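You operate a simulated robot arm through the tools that you are given. There is no shell and no other tool.

You are at the controls of a simulated robot arm. One attempt, no reset.

## Task
Swing the spout over the sink, plug the sink, fill it to the line and shut the tap.
Fine: water from the tap; the other controls stay.

It is judged by the outcome, as a careful person would: the job done as asked, and still so three seconds after it is handed in. It fails if anything else is knocked over, pushed out of place, dropped, spilled or broken.

## Robot
A 7-joint arm with a two-finger parallel gripper, fixed in place. Base frame: the origin is at the foot of the arm, x ahead of it, y to its left, z up. Readings come in cm, degrees, newtons and seconds.
With the tool pointing down near the work surface it reaches from about 38 to 90 cm from the base axis. Its first joint turns from -143.0 to 143.0 degrees. Payload 3 kg.
The TCP is the grasp point between the finger pads, 3 cm short of the fingertips. In the tool frame z runs along the fingers and y along their closing line. The gripper opens to 9.4 cm. The fingers are 2.8 cm wide and 1 cm thick; the gripper's body (5 by 9.6 cm) begins 5.5 cm behind the TCP.
Orientation is that of the tool frame in the base frame, as a unit quaternion [x, y, z, w]. With the fingers straight down and closing along the base's y, the tool's x points along the base's -x, its y along +y and its z along -z.

## Interface
- The arm moves only by the tool jog_arm. Its argument "rows" is a list that holds one entry, the list of rows, each a list of 7 numbers: the turn, a rotation vector about the tool's x, y, z in units of 120 degrees (1.0 is 120 degrees), then the shift along the tool's x, y, z in units of 300 mm (1.0 is 300 mm), then the finger opening in cm, from 0 to 9.4. In form: [[[wx, wy, wz, x, y, z, claw], ...]]. A call has 1 to 20 rows; each row is the pose to reach, as a shift and turn from the pose commanded when the call began, along the tool's axes at that moment. A call with a number of a shift or a turn outside -1 to 1 is refused whole. A row lasts 0.2 s, in which the tool goes at most 5 cm and 8.6 degrees; a call with a longer step from one row to the next is refused whole, and so is a gripper value outside its range. Where a pose cannot be reached the arm comes as near as it can. A force on the tool above 80 N (or 10 N above the force at the start of the call, whichever is more), or a blocked arm, ends the call early, and 0.2 s more pass. The fingers move at their own pace (about 7.2 cm/s each) and stop on an object; they squeeze with about 40 N. The grip force told is the motor's: it shows also when the fingers shut on nothing. Time passes only in rows, and 0.2 s behind the last, so rows that repeat a pose let the fingers close. The reply holds the time, the measured pose of the TCP, the force on the tool along the base axes, the opening and the grip force, in the units named above and with some noise, with the torque about the TCP (base axes, N m) and any sound that the robot's microphone picked up.
- Cameras (640 x 400 px; columns grow to the right, rows downward): "scene" is fixed at [21.91, -49.9, 181.76]; the picture's right is [0.38, -0.92, 0.00], its down [-0.77, -0.32, -0.56] and it looks along [0.51, 0.21, -0.83] (base axes); focal length 214 px, centre (320, 200). "wrist" rides on the gripper at [7.6, 1.4, -10.2] in the tool frame; the picture's right is [-0.18, 0.98, 0.00], its down [-0.75, -0.14, -0.64] and it looks along [-0.63, -0.12, 0.77] (tool axes); focal length 243 px, centre (320, 200). There is no depth. A picture from a camera that has moved, and an enlarged one, comes with that camera's place and axes in the base frame and with its lens.
- camera(camera): a new picture of that camera. The clock stands still meanwhile.
- inspect(camera, box): a new picture of the part [left, top, right, bottom] of that camera's present view, enlarged. The clock stands still meanwhile.
- close_job(): hands the job in; it is judged then, once.

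Nothing tells you positions but the pictures and the camera data. Unless the task says otherwise, let go and move clear before handing in.

The tools are called after "Call:" by a JSON object that holds its "fn" and its "kwargs". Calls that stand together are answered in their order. jog_arm: Moves the arm, as the interface text tells. Its arguments: {"type":"object","properties":{"rows":{"type":"array"}},"required":["rows"]} The other tools are called the same way: camera (camera) takes a picture; inspect (camera, box) takes an enlarged picture of a part of a camera's view; close_job () hands the job in.

At the start:

```text
time: 0.0
eef_pos: [31.77, 38.61, 133.3]
tcp_rot: [0.0, 1.0, -0.001, 0.0]
contact_force: [-0.9, -0.4, 0.0]
torque: [0.02, -0.01, 0.0]
width: 9.39
grip_force: 0.1
```

scene: 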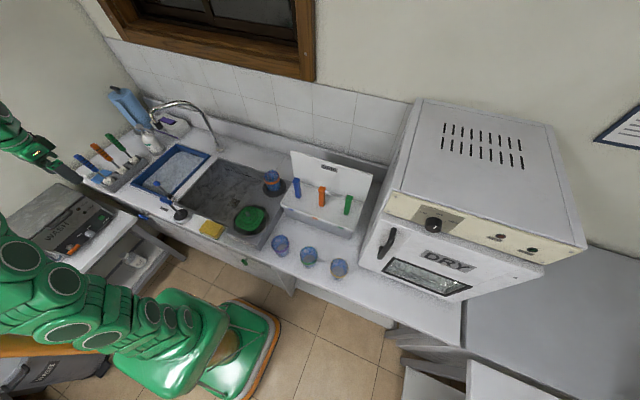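
wrist: 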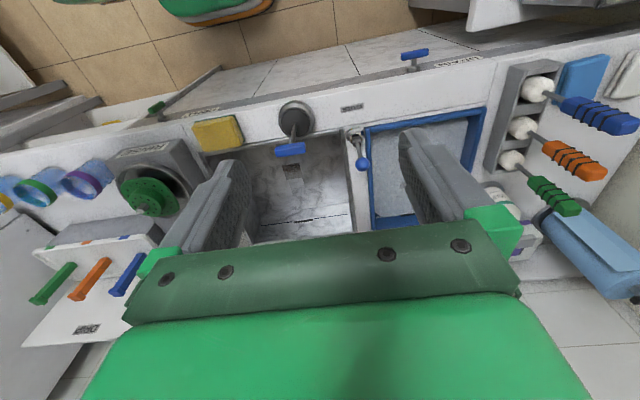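

I see a counter with a sink, a faucet with a spout swung to the left, a yellow sponge, a dark round stopper with a blue handle, and several levers. I'll take enlarged looks at the sink area before moving.

Call:
{"fn": "inspect", "kwargs": {"camera": "scene", "box": [130, 80, 290, 180]}}

Call:
{"fn": "inspect", "kwargs": {"camera": "scene", "box": [130, 150, 290, 250]}}

Call:
{"fn": "inspect", "kwargs": {"camera": "wrist", "box": [180, 60, 440, 260]}}

Call:
{"fn": "inspect", "kwargs": {"camera": "scene", "box": [40, 120, 200, 260]}}

```text
4.00 times, centred on (210, 130) of scene
camera zoom: at [21.91, -49.9, 181.76], right [0.38, -0.92, 0.0], down [-0.77, -0.32, -0.56], along [0.51, 0.21, -0.83], focal length 858 px, centre (760, 480)
```

zoom: 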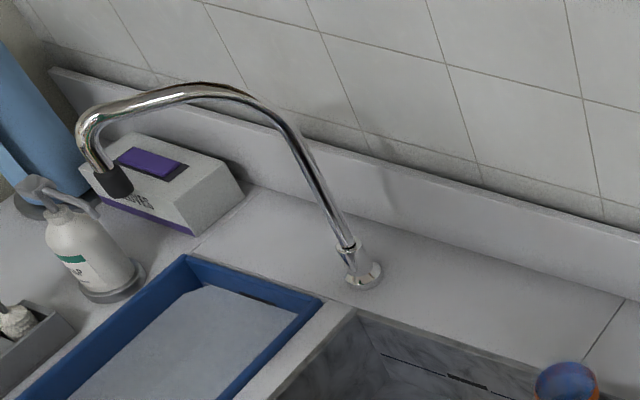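

```text
4.00 times, centred on (210, 200) of scene
camera zoom: at [21.91, -49.9, 181.76], right [0.38, -0.92, 0.0], down [-0.77, -0.32, -0.56], along [0.51, 0.21, -0.83], focal length 858 px, centre (760, 200)
```

zoom: 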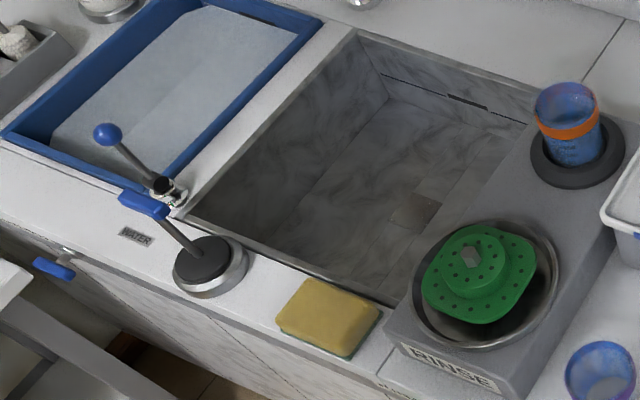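

```text
2.00 times, centred on (310, 160) of wrist
camera zoom: at [24.18, 40.07, 143.6], right [0.18, 0.98, 0.0], down [0.75, -0.14, 0.64], along [0.63, -0.12, -0.77], focal length 485 px, centre (340, 280)
```

zoom: 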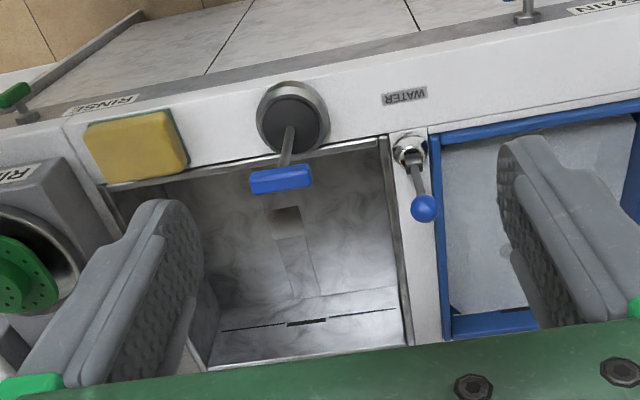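

```text
2.86 times, centred on (120, 190) of scene
camera zoom: at [21.91, -49.9, 181.76], right [0.38, -0.92, 0.0], down [-0.77, -0.32, -0.56], along [0.51, 0.21, -0.83], focal length 613 px, centre (891, 229)
```

zoom: 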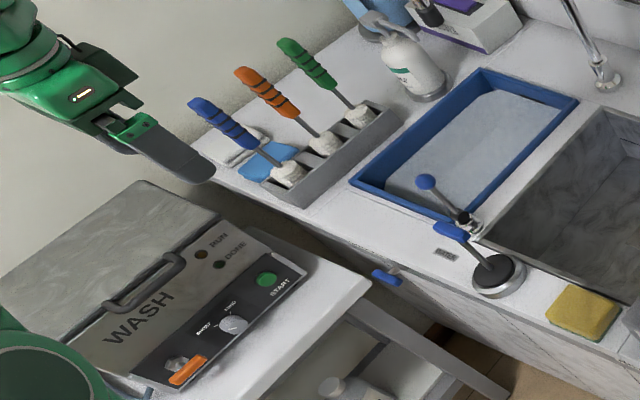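

The counter top is at about z=90. The stopper stands at about (44, 31) with its T-handle near z=104.5, the drain is near (66, 23, 76), and the water lever is at about (50, 43.5) with its ball near z=103. I'll go above the stopper with the jaw turned 90° so it closes across the T-bar.

Call:
{"fn": "jog_arm", "kwargs": {"rows": [[[0, 0, 0.0625, -0.0336, -0.0208, 0.0367, 9.4], [0, 0, 0.125, -0.0672, -0.0417, 0.0733, 9.4], [0, 0, 0.1875, -0.1008, -0.0625, 0.11, 9.4], [0, 0, 0.25, -0.1343, -0.0833, 0.1467, 9.4], [0, 0, 0.3125, -0.1679, -0.1042, 0.1833, 9.4], [0, 0, 0.375, -0.2015, -0.125, 0.22, 9.4], [0, 0, 0.4375, -0.2351, -0.1458, 0.2567, 9.4], [0, 0, 0.5, -0.2687, -0.1667, 0.2933, 9.4], [0, 0, 0.5625, -0.3023, -0.1875, 0.33, 9.4], [0, 0, 0.625, -0.3358, -0.2083, 0.3667, 9.4], [0, 0, 0.6875, -0.3694, -0.2292, 0.4033, 9.4], [0, 0, 0.75, -0.403, -0.25, 0.44, 9.4], [0, 0, 0.75, -0.403, -0.25, 0.44, 9.4]]]}}

```text
time: 2.8
eef_pos: [43.86, 31.15, 120.01]
tcp_rot: [0.707, 0.707, 0.0, 0.0]
contact_force: [0.5, 0.0, -0.3]
torque: [-0.01, 0.02, -0.01]
width: 9.37
grip_force: 0.1
```

I'm above the stopper and take pictures to check the alignment with the T-bar and to see the spout.

Call:
{"fn": "camera", "kwargs": {"camera": "wrist"}}

Call:
{"fn": "camera", "kwargs": {"camera": "scene"}}

```text
taken
camera wrist: at [45.27, 38.75, 130.36], right [0.98, -0.18, 0.0], down [-0.14, -0.75, 0.64], along [-0.12, -0.63, -0.77], focal length 243 px, centre (320, 200)
```

wrist: 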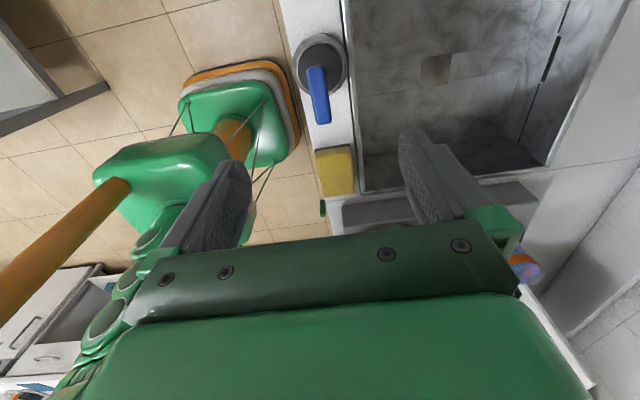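

```text
taken
```

scene: 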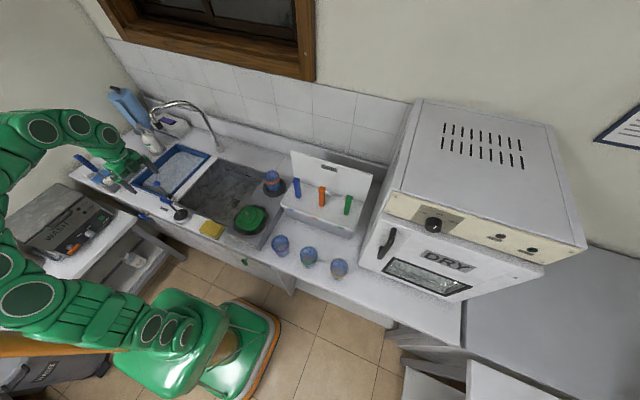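

Call:
{"fn": "inspect", "kwargs": {"camera": "wrist", "box": [260, 10, 420, 130]}}

Call:
{"fn": "inspect", "kwargs": {"camera": "wrist", "box": [340, 0, 600, 200]}}

```text
3.33 times, centred on (340, 70) of wrist
camera zoom: at [45.27, 38.75, 130.36], right [0.98, -0.18, 0.0], down [-0.14, -0.75, 0.64], along [-0.12, -0.63, -0.77], focal length 809 px, centre (253, 633)
```

zoom: 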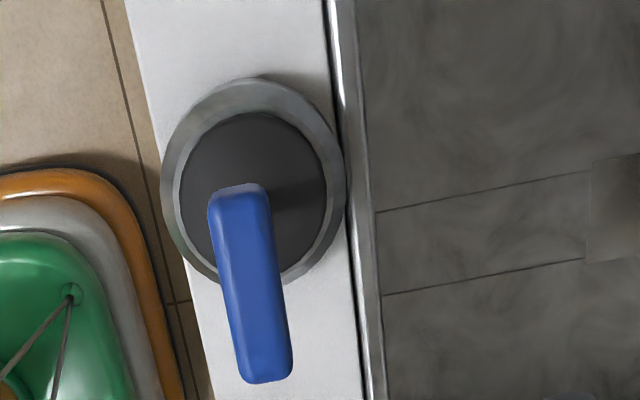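

```text
2.00 times, centred on (470, 100) of wrist
camera zoom: at [45.27, 38.75, 130.36], right [0.98, -0.18, 0.0], down [-0.14, -0.75, 0.64], along [-0.12, -0.63, -0.77], focal length 485 px, centre (20, 400)
```

zoom: 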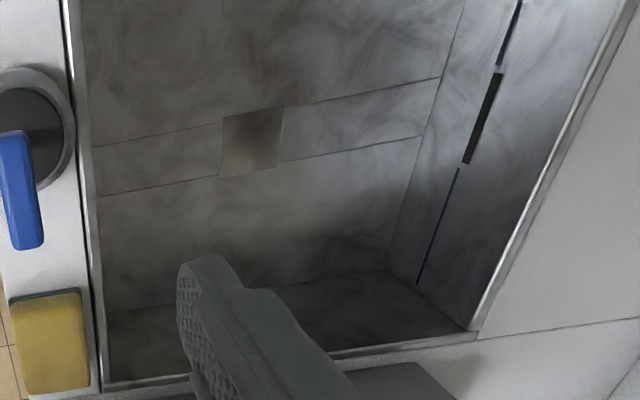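

The T-bar lies along y and is about 1.6 cm thick and centred as I calculated. Before grasping it, I want a closer look at the drain, near (66, 23), so I hover there.

Call:
{"fn": "jog_arm", "kwargs": {"rows": [[[0, 0, 0, -0.033, 0.09, 0, 9.4], [0, 0, 0, -0.07, 0.19, 0.05, 9.4], [0, 0, 0, -0.11, 0.3, 0.12, 9.4], [0, 0, 0, -0.145, 0.41, 0.2, 9.4], [0, 0, 0, -0.18, 0.51, 0.29, 9.4], [0, 0, 0, -0.21, 0.6, 0.38, 9.4], [0, 0, 0, -0.24, 0.68, 0.47, 9.4], [0, 0, 0, -0.2617, 0.74, 0.5667, 9.4], [0, 0, 0, -0.2617, 0.74, 0.5667, 9.4]]]}}

Call:
{"fn": "camera", "kwargs": {"camera": "wrist"}}

Call:
{"fn": "inspect", "kwargs": {"camera": "wrist", "box": [240, 0, 440, 140]}}

Call:
{"fn": "camera", "kwargs": {"camera": "scene"}}

```text
time: 4.8
eef_pos: [66.25, 23.41, 103.06]
tcp_rot: [0.707, 0.708, 0.0, 0.0]
contact_force: [1.3, 0.5, -0.1]
torque: [-0.01, -0.01, -0.01]
width: 9.39
grip_force: 0.1
```

```text
taken
camera wrist: at [67.67, 31.13, 113.34], right [0.98, -0.18, 0.0], down [-0.14, -0.75, 0.64], along [-0.12, -0.63, -0.77], focal length 243 px, centre (320, 200)
```

wrist: 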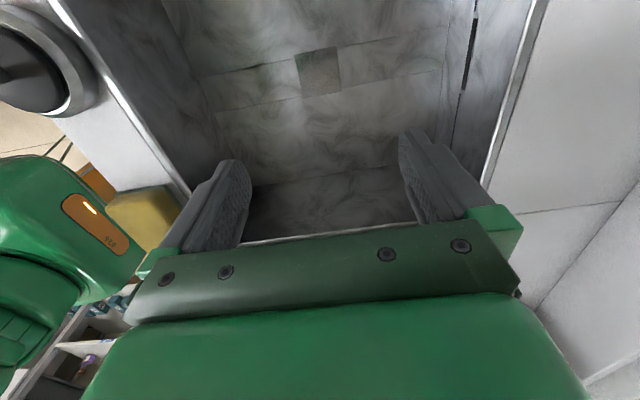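

```text
2.86 times, centred on (340, 70) of wrist
camera zoom: at [67.67, 31.13, 113.34], right [0.98, -0.18, 0.0], down [-0.14, -0.75, 0.64], along [-0.12, -0.63, -0.77], focal length 693 px, centre (263, 571)
```

zoom: 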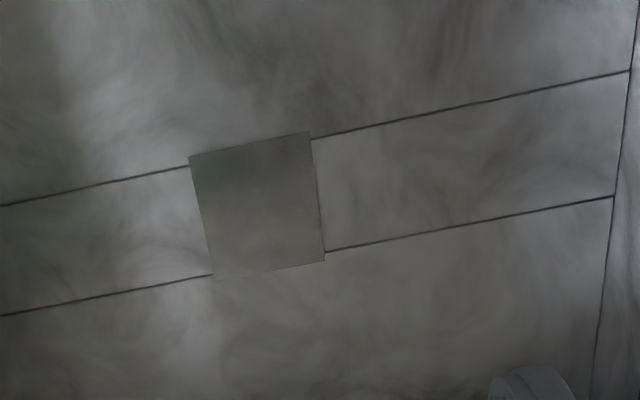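

```text
taken
```

scene: 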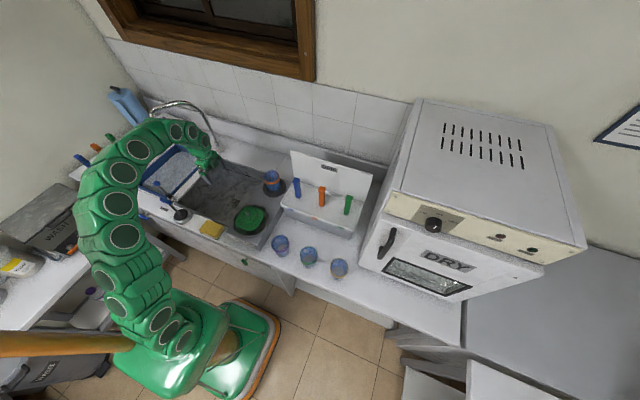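

The drain is a 5.6 cm square hole centred at about (66.0, 23.5) on a floor at z≈76.5. Now I go back above the stopper handle at (43.9, 31.1).

Call:
{"fn": "jog_arm", "kwargs": {"rows": [[[0, 0, 0, 0.0, -0.03, -0.12, 9.4], [0, 0, 0, 0.02, -0.08, -0.25, 9.4], [0, 0, 0, 0.06, -0.18, -0.37, 9.4], [0, 0, 0, 0.1, -0.3, -0.46, 9.4], [0, 0, 0, 0.15, -0.43, -0.52, 9.4], [0, 0, 0, 0.2, -0.56, -0.55, 9.4], [0, 0, 0, 0.24, -0.67, -0.55, 9.4], [0, 0, 0, 0.2613, -0.7387, -0.55, 9.4], [0, 0, 0, 0.2613, -0.7387, -0.55, 9.4]]]}}

Call:
{"fn": "inspect", "kwargs": {"camera": "wrist", "box": [200, 20, 440, 220]}}

```text
time: 6.8
eef_pos: [44.0, 31.1, 119.65]
tcp_rot: [0.707, 0.707, 0.0, 0.0]
contact_force: [0.3, 0.6, 0.9]
torque: [-0.05, -0.01, -0.03]
width: 9.38
grip_force: 0.0
```

```text
2.00 times, centred on (320, 120) of wrist
camera zoom: at [45.45, 38.8, 129.93], right [0.98, -0.18, 0.0], down [-0.14, -0.75, 0.64], along [-0.12, -0.63, -0.77], focal length 485 px, centre (320, 360)
```

zoom: 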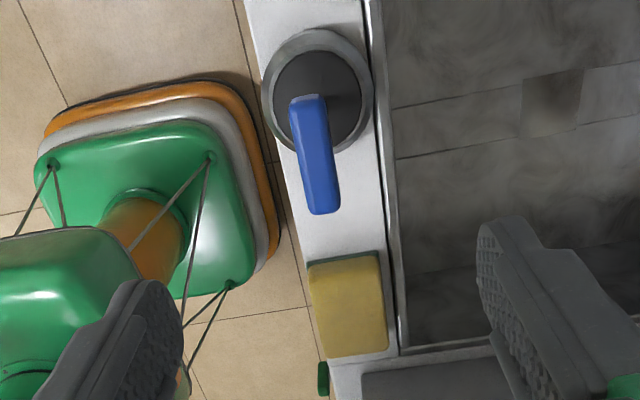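

The handle is centred at about (43.9, 31.3). I descend so the bar lies between the pads, then close.

Call:
{"fn": "jog_arm", "kwargs": {"rows": [[[0, 0, 0, 0.007, 0, 0.13, 9.4], [0, 0, 0, 0.007, 0, 0.26, 9.4], [0, 0, 0, 0.007, 0, 0.38, 9.4], [0, 0, 0, 0.007, 0, 0.47, 9.4], [0, 0, 0, 0.007, 0, 0.52, 9.4], [0, 0, 0, 0.007, 0, 0.52, 6], [0, 0, 0, 0.007, 0, 0.52, 4], [0, 0, 0, 0.007, 0, 0.52, 2], [0, 0, 0, 0.007, 0, 0.52, 0], [0, 0, 0, 0.007, 0, 0.52, 0], [0, 0, 0, 0.007, 0, 0.52, 0]]]}}

Call:
{"fn": "camera", "kwargs": {"camera": "wrist"}}

Call:
{"fn": "inspect", "kwargs": {"camera": "scene", "box": [100, 130, 260, 230]}}

```text
time: 9.2
eef_pos: [43.71, 31.22, 104.05]
tcp_rot: [0.707, 0.707, 0.001, 0.0]
contact_force: [-0.4, 0.2, 1.4]
torque: [0.04, -0.01, 0.01]
width: 2.14
grip_force: 39.8
```

```text
taken
camera wrist: at [45.13, 38.9, 114.32], right [0.98, -0.18, 0.0], down [-0.14, -0.75, 0.64], along [-0.12, -0.63, -0.77], focal length 243 px, centre (320, 200)
```

wrist: 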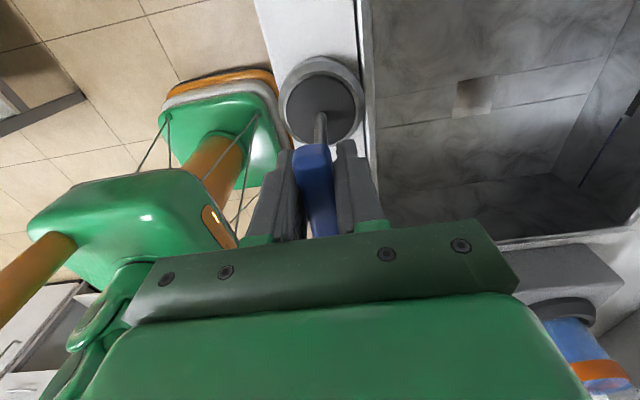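

```text
4.00 times, centred on (180, 180) of scene
camera zoom: at [21.91, -49.9, 181.76], right [0.38, -0.92, 0.0], down [-0.77, -0.32, -0.56], along [0.51, 0.21, -0.83], focal length 858 px, centre (880, 280)
```

zoom: 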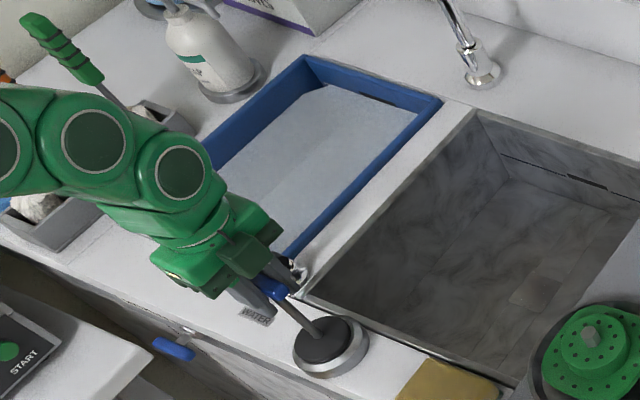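

The bar is gripped at 2.1 cm. I lift it straight up out of its holder and look at its underside.

Call:
{"fn": "jog_arm", "kwargs": {"rows": [[[0, 0, 0, 0, 0, -0.03, 0], [0, 0, 0, 0, 0, -0.08, 0], [0, 0, 0, 0, 0, -0.16, 0], [0, 0, 0, 0, 0, -0.26, 0], [0, 0, 0, 0, 0, -0.36, 0], [0, 0, 0, 0, 0, -0.46, 0], [0, 0, 0, 0, 0, -0.5, 0], [0, 0, 0, 0, 0, -0.5, 0]]]}}

Call:
{"fn": "camera", "kwargs": {"camera": "wrist"}}

Call:
{"fn": "inspect", "kwargs": {"camera": "scene", "box": [80, 100, 280, 240]}}

```text
time: 11.0
eef_pos: [43.86, 31.29, 118.88]
tcp_rot: [0.707, 0.707, 0.0, 0.0]
contact_force: [0.6, 0.5, -1.2]
torque: [0.03, -0.03, 0.01]
width: 2.14
grip_force: 40.6
```

```text
taken
camera wrist: at [45.29, 38.96, 129.27], right [0.98, -0.18, 0.0], down [-0.14, -0.75, 0.64], along [-0.12, -0.63, -0.77], focal length 243 px, centre (320, 200)
```

wrist: 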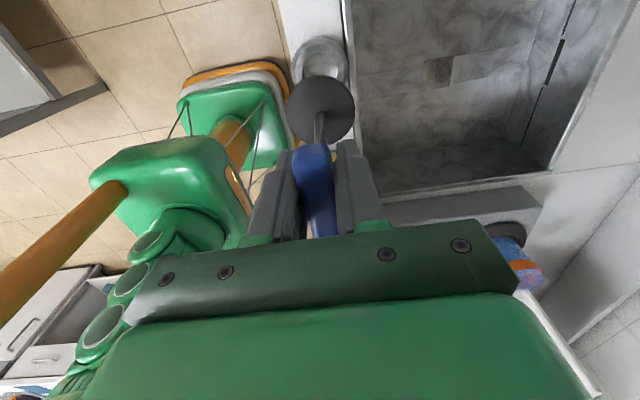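

```text
2.86 times, centred on (180, 170) of scene
camera zoom: at [21.91, -49.9, 181.76], right [0.38, -0.92, 0.0], down [-0.77, -0.32, -0.56], along [0.51, 0.21, -0.83], focal length 613 px, centre (720, 286)
```

zoom: 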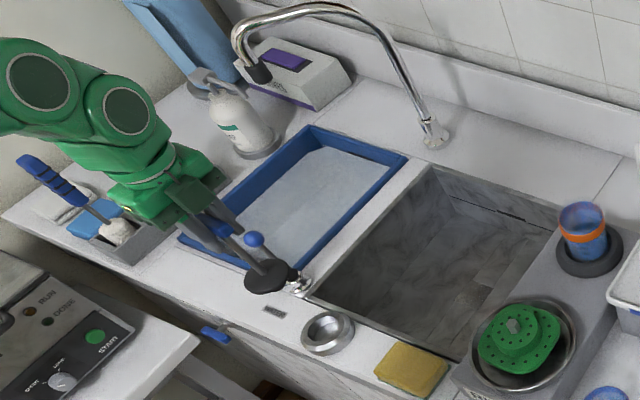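

Call:
{"fn": "inspect", "kwargs": {"camera": "wrist", "box": [250, 30, 390, 170]}}

Call:
{"fn": "inspect", "kwargs": {"camera": "scene", "box": [140, 160, 220, 210]}}

```text
2.86 times, centred on (320, 100) of wrist
camera zoom: at [45.29, 38.96, 129.27], right [0.98, -0.18, 0.0], down [-0.14, -0.75, 0.64], along [-0.12, -0.63, -0.77], focal length 693 px, centre (320, 486)
```

zoom: 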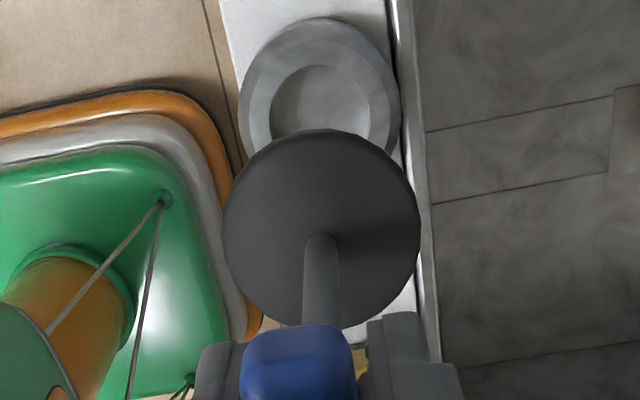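

```text
8.00 times, centred on (180, 185) of scene
camera zoom: at [21.91, -49.9, 181.76], right [0.38, -0.92, 0.0], down [-0.77, -0.32, -0.56], along [0.51, 0.21, -0.83], focal length 1716 px, centre (1440, 320)
```

zoom: 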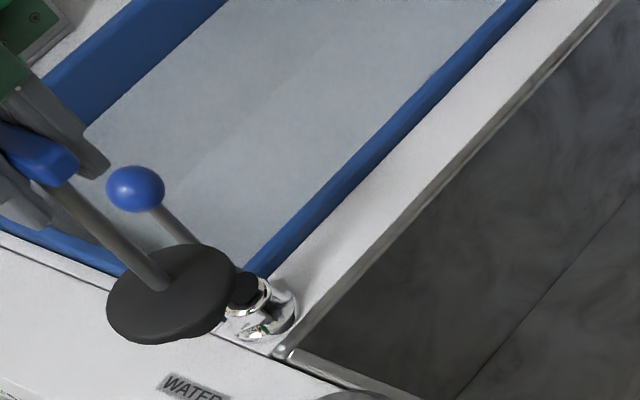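

The stopper is held, with its disc about 11.9 cm below the grasp point. I move it over the drain at (66.0, 23.5), staying high.

Call:
{"fn": "jog_arm", "kwargs": {"rows": [[[0, 0, 0, -0.02, 0.06, 0, 0], [0, 0, 0, -0.05, 0.15, 0, 0], [0, 0, 0, -0.085, 0.25, 0, 0], [0, 0, 0, -0.125, 0.36, 0, 0], [0, 0, 0, -0.165, 0.47, 0, 0], [0, 0, 0, -0.2, 0.57, 0, 0], [0, 0, 0, -0.23, 0.65, 0, 0], [0, 0, 0, -0.25, 0.71, 0, 0], [0, 0, 0, -0.2587, 0.7367, 0, 0], [0, 0, 0, -0.2587, 0.7367, 0.05, 0], [0, 0, 0, -0.2587, 0.7367, 0.13, 0], [0, 0, 0, -0.2587, 0.7367, 0.23, 0], [0, 0, 0, -0.2587, 0.7367, 0.33, 0], [0, 0, 0, -0.2587, 0.7367, 0.43, 0], [0, 0, 0, -0.2587, 0.7367, 0.53, 0], [0, 0, 0, -0.2587, 0.7367, 0.6, 0], [0, 0, 0, -0.2587, 0.7367, 0.65, 0], [0, 0, 0, -0.2587, 0.7367, 0.65, 0]]]}}

Call:
{"fn": "camera", "kwargs": {"camera": "wrist"}}

Call:
{"fn": "inspect", "kwargs": {"camera": "scene", "box": [150, 130, 290, 230]}}

```text
time: 14.8
eef_pos: [66.15, 23.55, 99.38]
tcp_rot: [0.706, 0.708, 0.0, 0.001]
contact_force: [-0.1, -0.8, -1.4]
torque: [0.01, -0.03, 0.0]
width: 2.15
grip_force: 40.4
```

```text
taken
camera wrist: at [67.59, 31.23, 109.88], right [0.98, -0.18, 0.0], down [-0.14, -0.75, 0.64], along [-0.12, -0.63, -0.77], focal length 243 px, centre (320, 200)
```

wrist: 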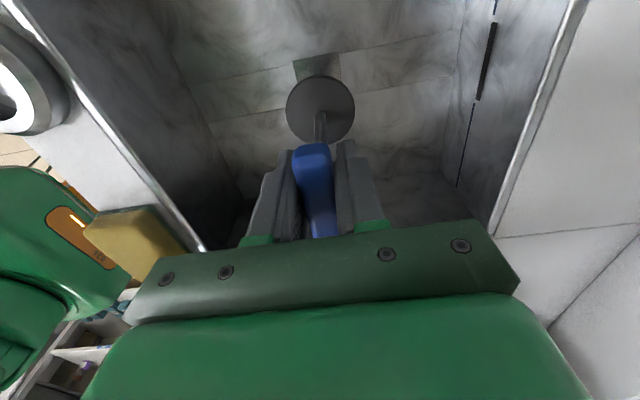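

```text
4.00 times, centred on (220, 180) of scene
camera zoom: at [21.91, -49.9, 181.76], right [0.38, -0.92, 0.0], down [-0.77, -0.32, -0.56], along [0.51, 0.21, -0.83], focal length 858 px, centre (720, 280)
```

zoom: 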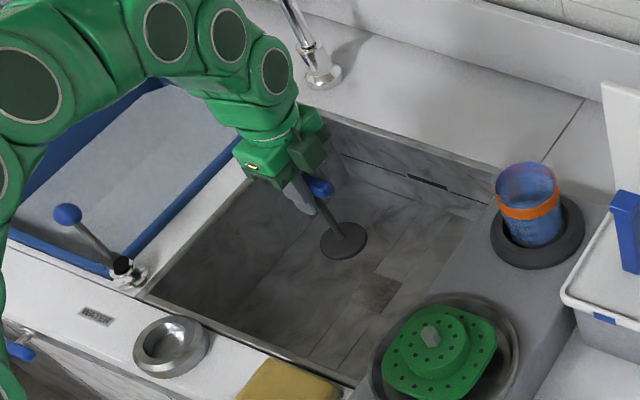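

Call:
{"fn": "inspect", "kwargs": {"camera": "wrist", "box": [250, 30, 390, 130]}}

```text
4.00 times, centred on (320, 80) of wrist
camera zoom: at [67.59, 31.23, 109.88], right [0.98, -0.18, 0.0], down [-0.14, -0.75, 0.64], along [-0.12, -0.63, -0.77], focal length 970 px, centre (320, 680)
```

zoom: 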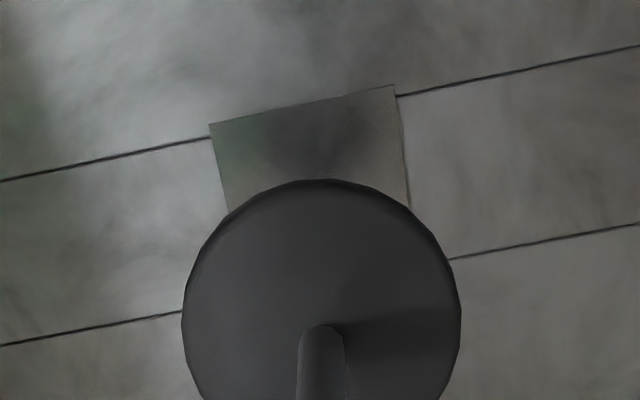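

The drain centre refines to (66.05, 23.25), so I shift 3 mm in y and lower the stopper gradually, watching the force.

Call:
{"fn": "jog_arm", "kwargs": {"rows": [[[0, 0, 0, -0.01, 0, 0.04, 0], [0, 0, 0, -0.01, 0, 0.1, 0], [0, 0, 0, -0.01, 0, 0.17, 0], [0, 0, 0, -0.01, 0, 0.23, 0], [0, 0, 0, -0.01, 0, 0.27, 0], [0, 0, 0, -0.01, 0, 0.28, 0], [0, 0, 0, -0.01, 0, 0.28, 0]]]}}

Call:
{"fn": "inspect", "kwargs": {"camera": "wrist", "box": [250, 30, 390, 130]}}

Call:
{"fn": "inspect", "kwargs": {"camera": "scene", "box": [190, 160, 270, 220]}}

```text
time: 16.4
eef_pos: [65.97, 23.39, 91.06]
tcp_rot: [0.707, 0.708, 0.0, 0.0]
contact_force: [0.7, -0.5, -0.6]
torque: [-0.01, 0.02, 0.03]
width: 2.14
grip_force: 40.0
```

```text
4.00 times, centred on (320, 80) of wrist
camera zoom: at [67.42, 30.98, 101.39], right [0.98, -0.18, 0.0], down [-0.14, -0.75, 0.64], along [-0.12, -0.63, -0.77], focal length 970 px, centre (320, 680)
```

zoom: 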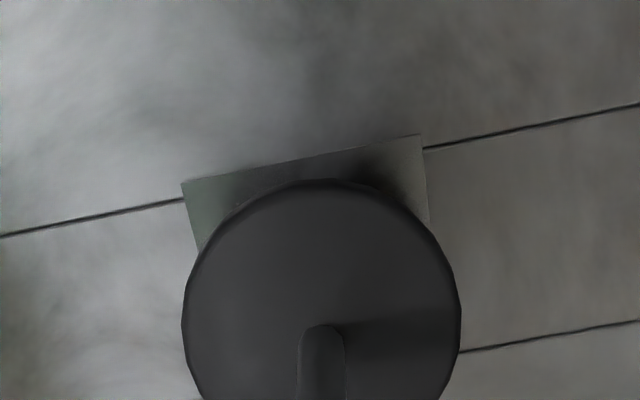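

```text
6.67 times, centred on (230, 190) of scene
camera zoom: at [21.91, -49.9, 181.76], right [0.38, -0.92, 0.0], down [-0.77, -0.32, -0.56], along [0.51, 0.21, -0.83], focal length 1430 px, centre (920, 267)
```

zoom: 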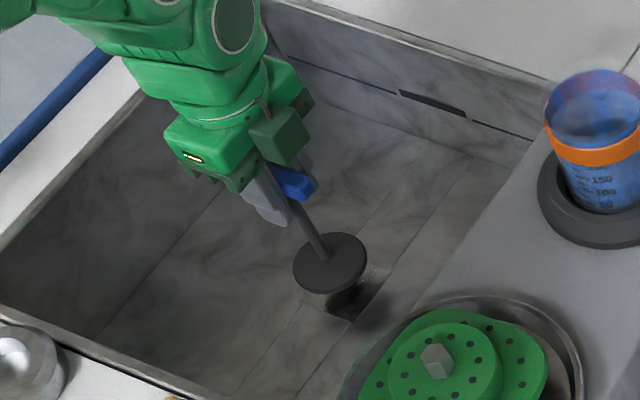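

Call:
{"fn": "jog_arm", "kwargs": {"rows": [[[0, 0, 0, -0.004, 0, 0.007, 0], [0, 0, 0, -0.004, 0, 0.014, 0], [0, 0, 0, -0.004, 0, 0.021, 0], [0, 0, 0, -0.004, 0, 0.028, 0], [0, 0, 0, -0.004, 0, 0.035, 0], [0, 0, 0, -0.004, 0, 0.035, 0]]]}}

```text
time: 17.8
eef_pos: [66.06, 23.12, 89.9]
tcp_rot: [0.707, 0.707, 0.0, 0.0]
contact_force: [0.0, -0.5, -0.3]
torque: [0.01, 0.03, -0.01]
width: 2.17
grip_force: 40.2
```

The stopper is still free of contact, so I keep lowering in small steps.

Call:
{"fn": "jog_arm", "kwargs": {"rows": [[[0, 0, 0, 0, 0, 0.006, 0], [0, 0, 0, 0, 0, 0.012, 0], [0, 0, 0, 0, 0, 0.018, 0], [0, 0, 0, 0, 0, 0.024, 0], [0, 0, 0, 0, 0, 0.024, 0]]]}}

Call:
{"fn": "inspect", "kwargs": {"camera": "wrist", "box": [250, 30, 390, 130]}}

Call:
{"fn": "inspect", "kwargs": {"camera": "scene", "box": [190, 160, 270, 220]}}

```text
time: 19.0
eef_pos: [66.07, 23.15, 89.37]
tcp_rot: [0.708, 0.706, 0.0, 0.0]
contact_force: [-0.9, -0.3, 0.1]
torque: [-0.01, 0.05, 0.01]
width: 2.13
grip_force: 39.5
```

```text
4.00 times, centred on (320, 80) of wrist
camera zoom: at [67.49, 30.84, 99.64], right [0.98, -0.18, 0.0], down [-0.14, -0.75, 0.64], along [-0.12, -0.63, -0.77], focal length 970 px, centre (320, 680)
```

zoom: 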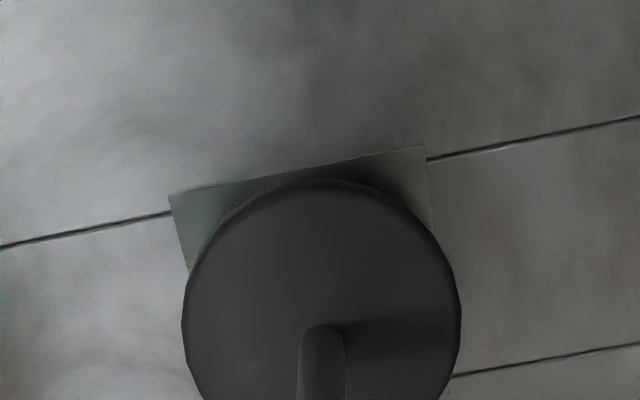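

```text
6.67 times, centred on (230, 190) of scene
camera zoom: at [21.91, -49.9, 181.76], right [0.38, -0.92, 0.0], down [-0.77, -0.32, -0.56], along [0.51, 0.21, -0.83], focal length 1430 px, centre (920, 267)
```

zoom: 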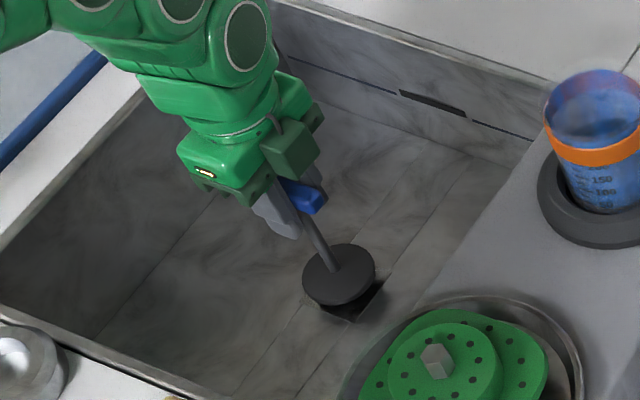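

Call:
{"fn": "jog_arm", "kwargs": {"rows": [[[0, 0, 0, 0, 0, 0.006, 0], [0, 0, 0, 0, 0, 0.012, 0], [0, 0, 0, 0, 0, 0.018, 0], [0, 0, 0, 0, 0, 0.024, 0], [0, 0, 0, 0, 0, 0.024, 0]]]}}

```text
time: 20.2
eef_pos: [66.03, 23.16, 88.55]
tcp_rot: [0.707, 0.707, 0.0, 0.001]
contact_force: [-0.1, 0.1, -0.6]
torque: [0.0, 0.01, -0.04]
width: 2.17
grip_force: 39.6
```

Call:
{"fn": "inspect", "kwargs": {"camera": "wrist", "box": [250, 30, 390, 130]}}

Call:
{"fn": "inspect", "kwargs": {"camera": "scene", "box": [200, 170, 260, 210]}}

```text
4.00 times, centred on (320, 80) of wrist
camera zoom: at [67.46, 30.83, 98.86], right [0.98, -0.18, 0.0], down [-0.14, -0.75, 0.64], along [-0.12, -0.63, -0.77], focal length 970 px, centre (320, 680)
```

zoom: 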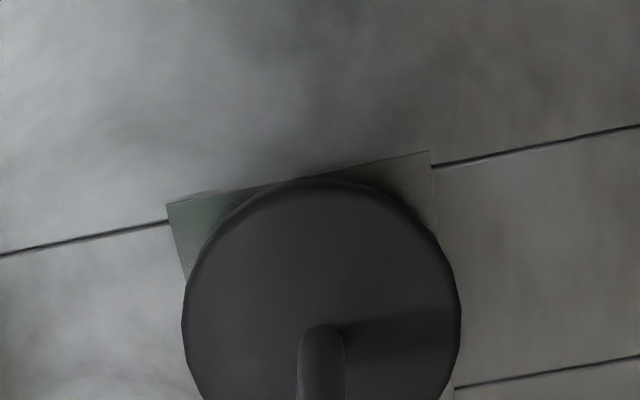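

```text
10.00 times, centred on (230, 190) of scene
camera zoom: at [21.91, -49.9, 181.76], right [0.38, -0.92, 0.0], down [-0.77, -0.32, -0.56], along [0.51, 0.21, -0.83], focal length 2145 px, centre (1220, 300)
```

zoom: 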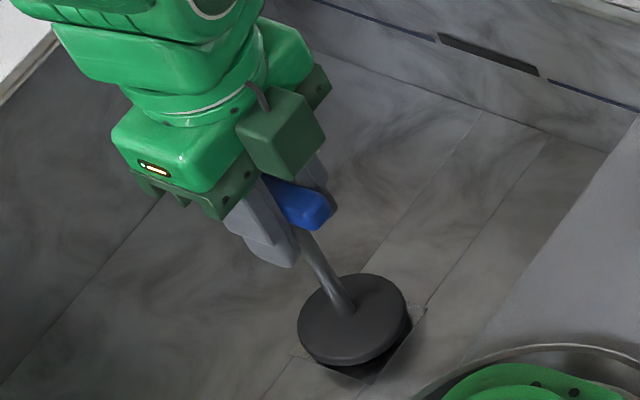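

Call:
{"fn": "jog_arm", "kwargs": {"rows": [[[0, 0, 0, 0, 0, 0.004, 0], [0, 0, 0, 0, 0, 0.008, 0], [0, 0, 0, 0, 0, 0.012, 0], [0, 0, 0, 0, 0, 0.016, 0], [0, 0, 0, 0, 0, 0.016, 0]]]}}

```text
time: 21.4
eef_pos: [66.06, 23.13, 88.07]
tcp_rot: [0.707, 0.707, 0.001, 0.0]
contact_force: [0.3, -0.1, -1.4]
torque: [-0.04, 0.0, 0.01]
width: 2.18
grip_force: 39.7
```

Call:
{"fn": "jog_arm", "kwargs": {"rows": [[[0, 0, 0, 0, 0, 0.003, 0], [0, 0, 0, 0, 0, 0.006, 0], [0, 0, 0, 0, 0, 0.009, 0], [0, 0, 0, 0, 0, 0.012, 0], [0, 0, 0, 0, 0, 0.012, 0]]]}}

Call:
{"fn": "inspect", "kwargs": {"camera": "wrist", "box": [250, 30, 390, 130]}}

Call:
{"fn": "inspect", "kwargs": {"camera": "scene", "box": [200, 170, 260, 210]}}

```text
time: 22.6
eef_pos: [65.96, 23.11, 87.75]
tcp_rot: [0.707, 0.707, 0.0, 0.0]
contact_force: [-1.3, 0.4, -0.8]
torque: [0.01, 0.01, -0.02]
width: 2.16
grip_force: 39.9
```

```text
4.00 times, centred on (320, 80) of wrist
camera zoom: at [67.47, 30.8, 98.07], right [0.98, -0.18, 0.0], down [-0.14, -0.75, 0.64], along [-0.12, -0.63, -0.77], focal length 970 px, centre (320, 680)
```

zoom: 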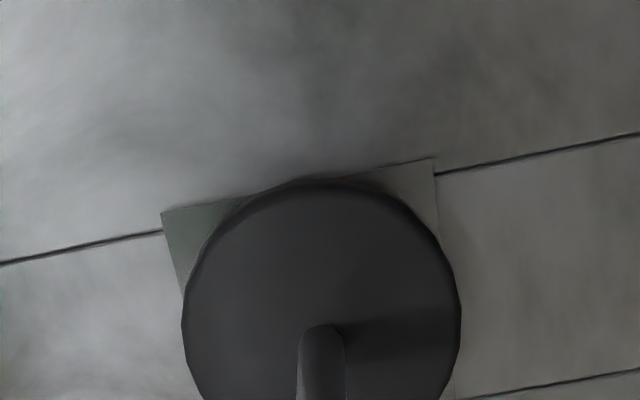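

```text
10.00 times, centred on (230, 190) of scene
camera zoom: at [21.91, -49.9, 181.76], right [0.38, -0.92, 0.0], down [-0.77, -0.32, -0.56], along [0.51, 0.21, -0.83], focal length 2145 px, centre (1220, 300)
```

zoom: 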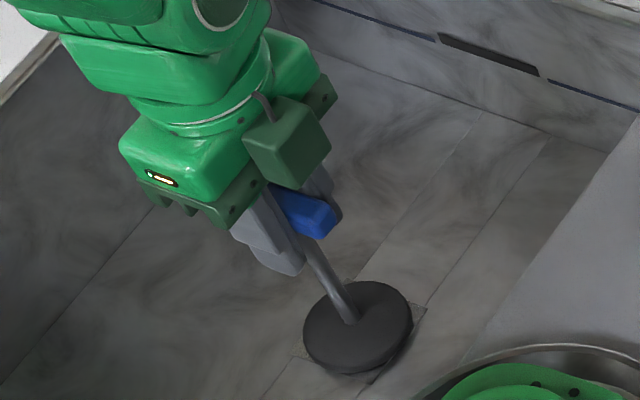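

Call:
{"fn": "jog_arm", "kwargs": {"rows": [[[0, 0, 0, 0, 0, 0.003, 0], [0, 0, 0, 0, 0, 0.006, 0], [0, 0, 0, 0, 0, 0.009, 0], [0, 0, 0, 0, 0, 0.012, 0], [0, 0, 0, 0, 0, 0.012, 0]]]}}

```text
time: 23.8
eef_pos: [66.04, 23.19, 87.55]
tcp_rot: [0.707, 0.708, 0.0, 0.001]
contact_force: [-1.8, 0.7, 23.2]
torque: [-0.34, -0.04, 0.0]
width: 2.17
grip_force: 39.8
```

The stopper has made contact (23 N) at TCP z≈87.5. I'll check how it sits before letting go.

Call:
{"fn": "inspect", "kwargs": {"camera": "wrist", "box": [250, 30, 390, 130]}}

Call:
{"fn": "inspect", "kwargs": {"camera": "scene", "box": [200, 170, 260, 210]}}

```text
4.00 times, centred on (320, 80) of wrist
camera zoom: at [67.48, 30.79, 97.84], right [0.98, -0.18, 0.0], down [-0.14, -0.75, 0.64], along [-0.12, -0.63, -0.77], focal length 970 px, centre (320, 680)
```

zoom: 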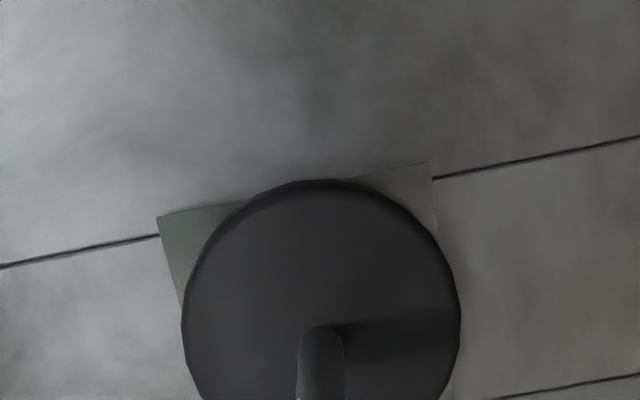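

```text
10.00 times, centred on (230, 190) of scene
camera zoom: at [21.91, -49.9, 181.76], right [0.38, -0.92, 0.0], down [-0.77, -0.32, -0.56], along [0.51, 0.21, -0.83], focal length 2145 px, centre (1220, 300)
```

zoom: 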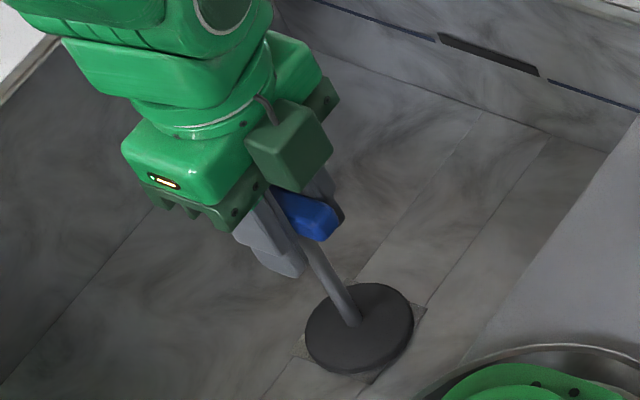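

The stopper sits flat and centred over the drain. I ease the pressure, open and rise clear.

Call:
{"fn": "jog_arm", "kwargs": {"rows": [[[0, 0, 0, 0, 0, -0.003, 0], [0, 0, 0, 0, 0, -0.003, 1.5], [0, 0, 0, 0, 0, -0.003, 3], [0, 0, 0, 0, 0, -0.003, 5], [0, 0, 0, 0, 0, -0.003, 7], [0, 0, 0, 0, 0, -0.003, 9], [0, 0, 0, 0, 0, -0.003, 9.4], [0, 0, 0, 0, 0, -0.05, 9.4], [0, 0, 0, 0, 0, -0.15, 9.4], [0, 0, 0, 0, 0, -0.27, 9.4], [0, 0, 0, 0, 0, -0.4, 9.4], [0, 0, 0, 0, 0, -0.53, 9.4], [0, 0, 0, 0, 0, -0.66, 9.4], [0, 0, 0, 0, 0, -0.8, 9.4], [0, 0, 0, 0, 0, -0.93, 9.4], [0, 0, 0, 0, 0, -1.0, 9.4], [0, 0, 0, 0, 0, -1.0, 9.4]]]}}

Call:
{"fn": "camera", "kwargs": {"camera": "wrist"}}

Call:
{"fn": "inspect", "kwargs": {"camera": "scene", "box": [150, 130, 290, 230]}}

Call:
{"fn": "camera", "kwargs": {"camera": "scene"}}

```text
time: 27.4
eef_pos: [65.77, 23.3, 117.47]
tcp_rot: [0.707, 0.707, 0.0, -0.001]
contact_force: [0.8, -0.7, 0.2]
torque: [-0.01, -0.02, 0.03]
width: 9.4
grip_force: 0.0
```

```text
taken
camera wrist: at [67.33, 30.99, 127.71], right [0.98, -0.18, 0.0], down [-0.14, -0.75, 0.64], along [-0.12, -0.63, -0.77], focal length 243 px, centre (320, 200)
```

wrist: 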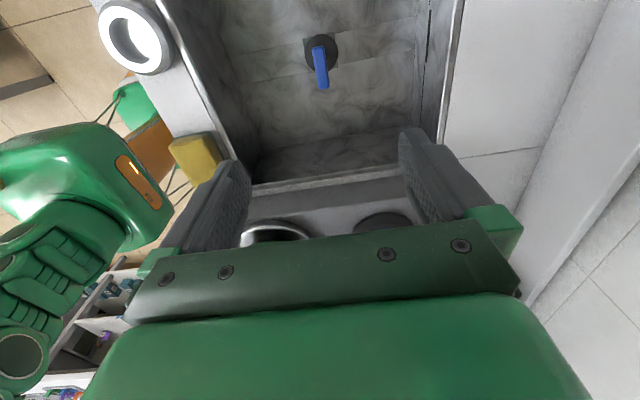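

```text
4.00 times, centred on (220, 180) of scene
camera zoom: at [21.91, -49.9, 181.76], right [0.38, -0.92, 0.0], down [-0.77, -0.32, -0.56], along [0.51, 0.21, -0.83], focal length 858 px, centre (720, 280)
```

zoom: 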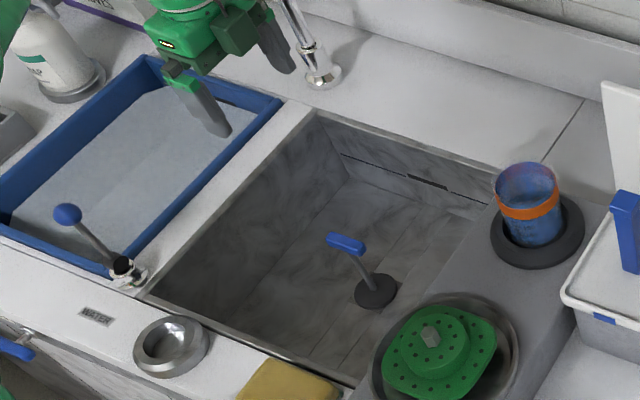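

```text
taken
```

scene: 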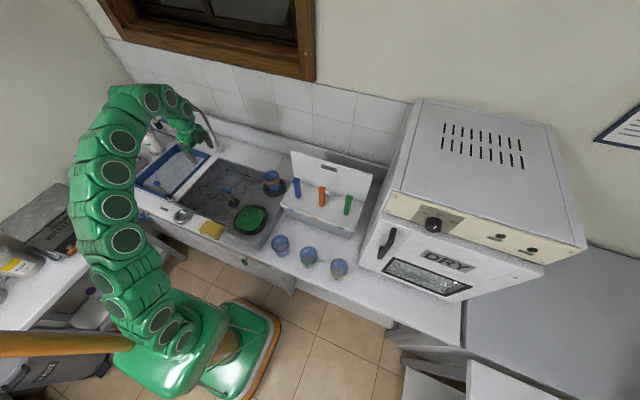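

The stopper stands upright in the drain. Next I need a good view of the spout, so I back off toward (50, 42, 128) and pitch the tool horizontal with the wrist camera on top, facing the spout.

Call:
{"fn": "jog_arm", "kwargs": {"rows": [[[-0.0255, 0.0491, 0.0255, 0.0445, -0.0376, -0.025, 9.4], [-0.051, 0.0981, 0.051, 0.089, -0.0753, -0.05, 9.4], [-0.0765, 0.1472, 0.0765, 0.1335, -0.1129, -0.075, 9.4], [-0.102, 0.1963, 0.102, 0.178, -0.1506, -0.1, 9.4], [-0.1275, 0.2454, 0.1275, 0.2225, -0.1882, -0.125, 9.4], [-0.153, 0.2944, 0.153, 0.267, -0.2259, -0.15, 9.4], [-0.1785, 0.3435, 0.1785, 0.3115, -0.2635, -0.175, 9.4], [-0.204, 0.3926, 0.204, 0.356, -0.3011, -0.2, 9.4], [-0.2295, 0.4416, 0.2295, 0.4005, -0.3388, -0.225, 9.4], [-0.255, 0.4907, 0.255, 0.445, -0.3764, -0.25, 9.4], [-0.2805, 0.5398, 0.2805, 0.4895, -0.4141, -0.275, 9.4], [-0.306, 0.5889, 0.306, 0.534, -0.4517, -0.3, 9.4], [-0.3315, 0.6379, 0.3315, 0.5785, -0.4894, -0.325, 9.4], [-0.357, 0.687, 0.357, 0.623, -0.527, -0.35, 9.4], [-0.357, 0.687, 0.357, 0.623, -0.527, -0.35, 9.4]]]}}

Call:
{"fn": "camera", "kwargs": {"camera": "wrist"}}

Call:
{"fn": "camera", "kwargs": {"camera": "scene"}}

```text
time: 30.6
eef_pos: [50.1, 41.81, 127.79]
tcp_rot: [0.674, 0.212, 0.675, -0.213]
contact_force: [0.7, -0.7, 0.5]
torque: [-0.02, 0.01, -0.02]
width: 9.42
grip_force: 0.0
```

```text
taken
camera wrist: at [42.65, 34.74, 135.55], right [0.56, -0.8, -0.19], down [-0.61, -0.25, -0.75], along [0.56, 0.54, -0.63], focal length 243 px, centre (320, 200)
```

wrist: 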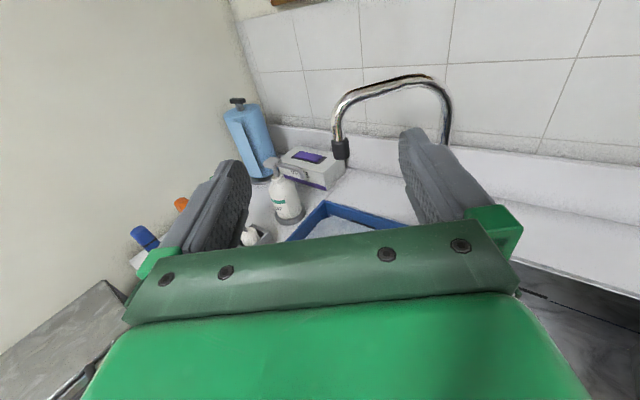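

```text
taken
```

scene: 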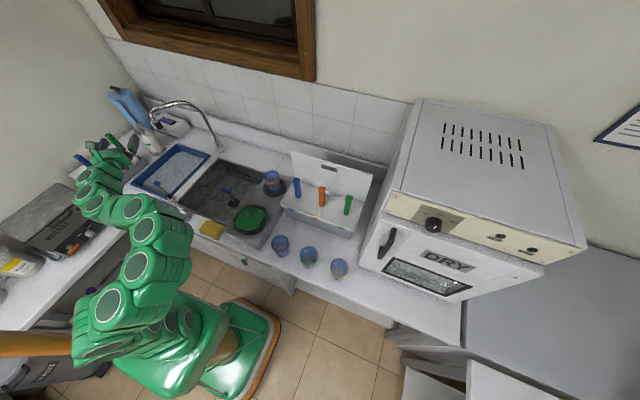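

Call:
{"fn": "inspect", "kwargs": {"camera": "wrist", "box": [230, 50, 470, 210]}}

Call:
{"fn": "inspect", "kwargs": {"camera": "scene", "box": [130, 80, 250, 160]}}

```text
2.50 times, centred on (350, 130) of wrist
camera zoom: at [42.65, 34.74, 135.55], right [0.56, -0.8, -0.19], down [-0.61, -0.25, -0.75], along [0.56, 0.54, -0.63], focal length 606 px, centre (245, 375)
```

zoom: 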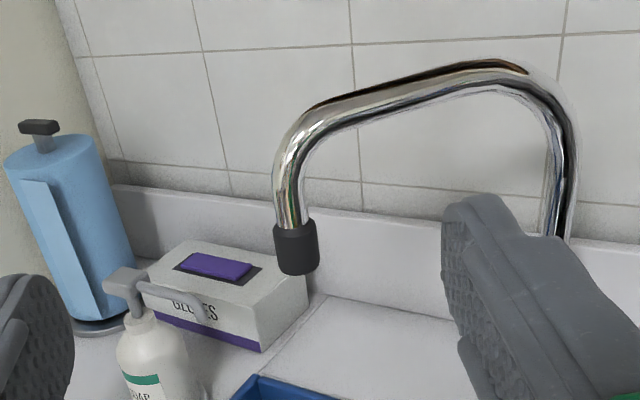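

```text
5.00 times, centred on (190, 120) of scene
camera zoom: at [21.91, -49.9, 181.76], right [0.38, -0.92, 0.0], down [-0.77, -0.32, -0.56], along [0.51, 0.21, -0.83], focal length 1072 px, centre (970, 600)
```

zoom: 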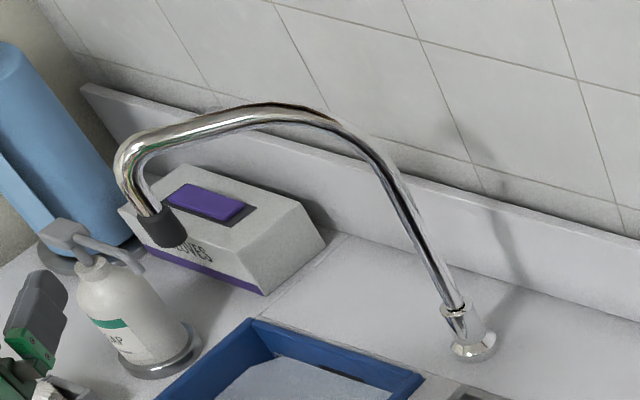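

The spout base is at about (91, 43.3), and its nozzle is at (73.2, 56.4) with its lower end at z≈113.8. I'll pitch the open gripper 35° down, approach the nozzle from the front and stop 14 cm short to check alignment.

Call:
{"fn": "jog_arm", "kwargs": {"rows": [[[0, -0.0417, 0, -0.02, 0.0065, 0.076, 9.4], [0, -0.0833, 0, -0.041, 0.013, 0.151, 9.4], [0, -0.125, 0, -0.061, 0.0195, 0.227, 9.4], [0, -0.1667, 0, -0.082, 0.026, 0.303, 9.4], [0, -0.2083, 0, -0.102, 0.0326, 0.379, 9.4], [0, -0.25, 0, -0.1226, 0.039, 0.454, 9.4], [0, -0.2917, 0, -0.143, 0.0456, 0.53, 9.4], [0, -0.2917, 0, -0.143, 0.0456, 0.53, 9.4]]]}}

Call:
{"fn": "camera", "kwargs": {"camera": "wrist"}}

Call:
{"fn": "inspect", "kwargs": {"camera": "scene", "box": [80, 80, 260, 220]}}

```text
time: 32.4
eef_pos: [63.87, 49.7, 123.64]
tcp_rot: [0.846, 0.268, 0.44, -0.139]
contact_force: [0.2, 0.5, 0.2]
torque: [0.01, -0.01, -0.02]
width: 9.38
grip_force: 0.1
```

```text
taken
camera wrist: at [61.5, 46.32, 135.76], right [0.48, -0.86, -0.15], down [-0.86, -0.44, -0.25], along [0.15, 0.25, -0.96], focal length 243 px, centre (320, 200)
```

wrist: 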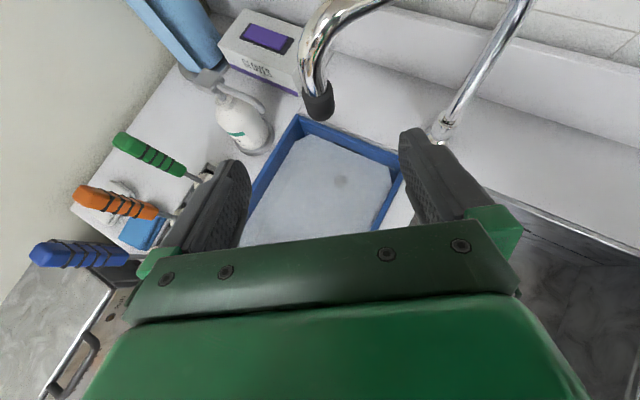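

```text
2.86 times, centred on (170, 150) of scene
camera zoom: at [21.91, -49.9, 181.76], right [0.38, -0.92, 0.0], down [-0.77, -0.32, -0.56], along [0.51, 0.21, -0.83], focal length 613 px, centre (749, 343)
```

zoom: 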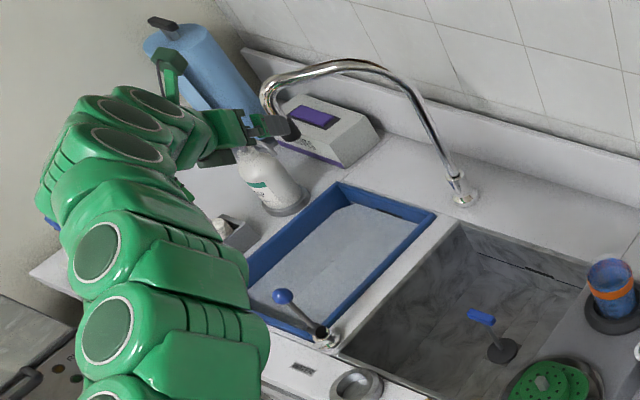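

The nozzle is exactly on the tool axis. I advance along the tool axis so the open fingers straddle the nozzle collar.

Call:
{"fn": "jog_arm", "kwargs": {"rows": [[[0, 0, 0, 0, 0, 0.06, 9.4], [0, 0, 0, 0, 0, 0.14, 9.4], [0, 0, 0, 0, 0, 0.22, 9.4], [0, 0, 0, 0, 0, 0.3, 9.4], [0, 0, 0, 0, 0, 0.34, 9.4], [0, 0, 0, 0, 0, 0.34, 9.4]]]}}

Call:
{"fn": "camera", "kwargs": {"camera": "wrist"}}

Call:
{"fn": "inspect", "kwargs": {"camera": "scene", "box": [80, 80, 260, 220]}}

```text
time: 33.8
eef_pos: [70.79, 54.64, 117.76]
tcp_rot: [0.846, 0.268, 0.44, -0.14]
contact_force: [0.0, -0.4, 1.0]
torque: [0.0, 0.02, 0.01]
width: 9.38
grip_force: 0.1
```

```text
taken
camera wrist: at [68.28, 51.27, 129.88], right [0.48, -0.86, -0.15], down [-0.86, -0.44, -0.25], along [0.15, 0.25, -0.96], focal length 243 px, centre (320, 200)
```

wrist: 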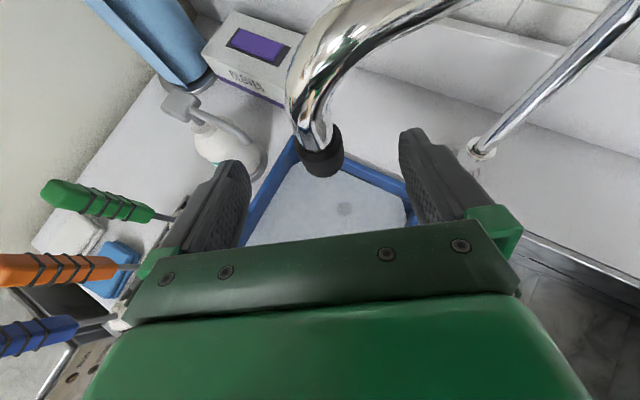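

```text
2.86 times, centred on (170, 150) of scene
camera zoom: at [21.91, -49.9, 181.76], right [0.38, -0.92, 0.0], down [-0.77, -0.32, -0.56], along [0.51, 0.21, -0.83], focal length 613 px, centre (749, 343)
```

zoom: 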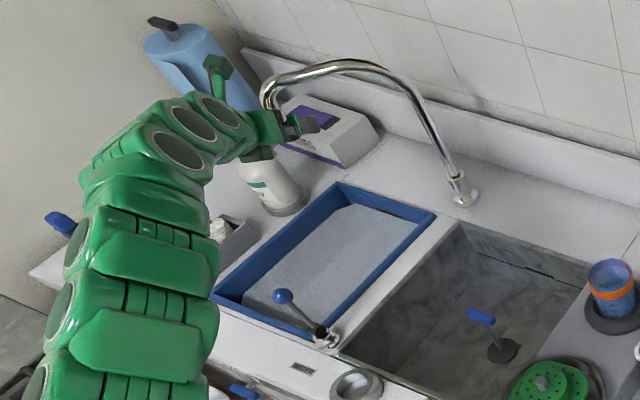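

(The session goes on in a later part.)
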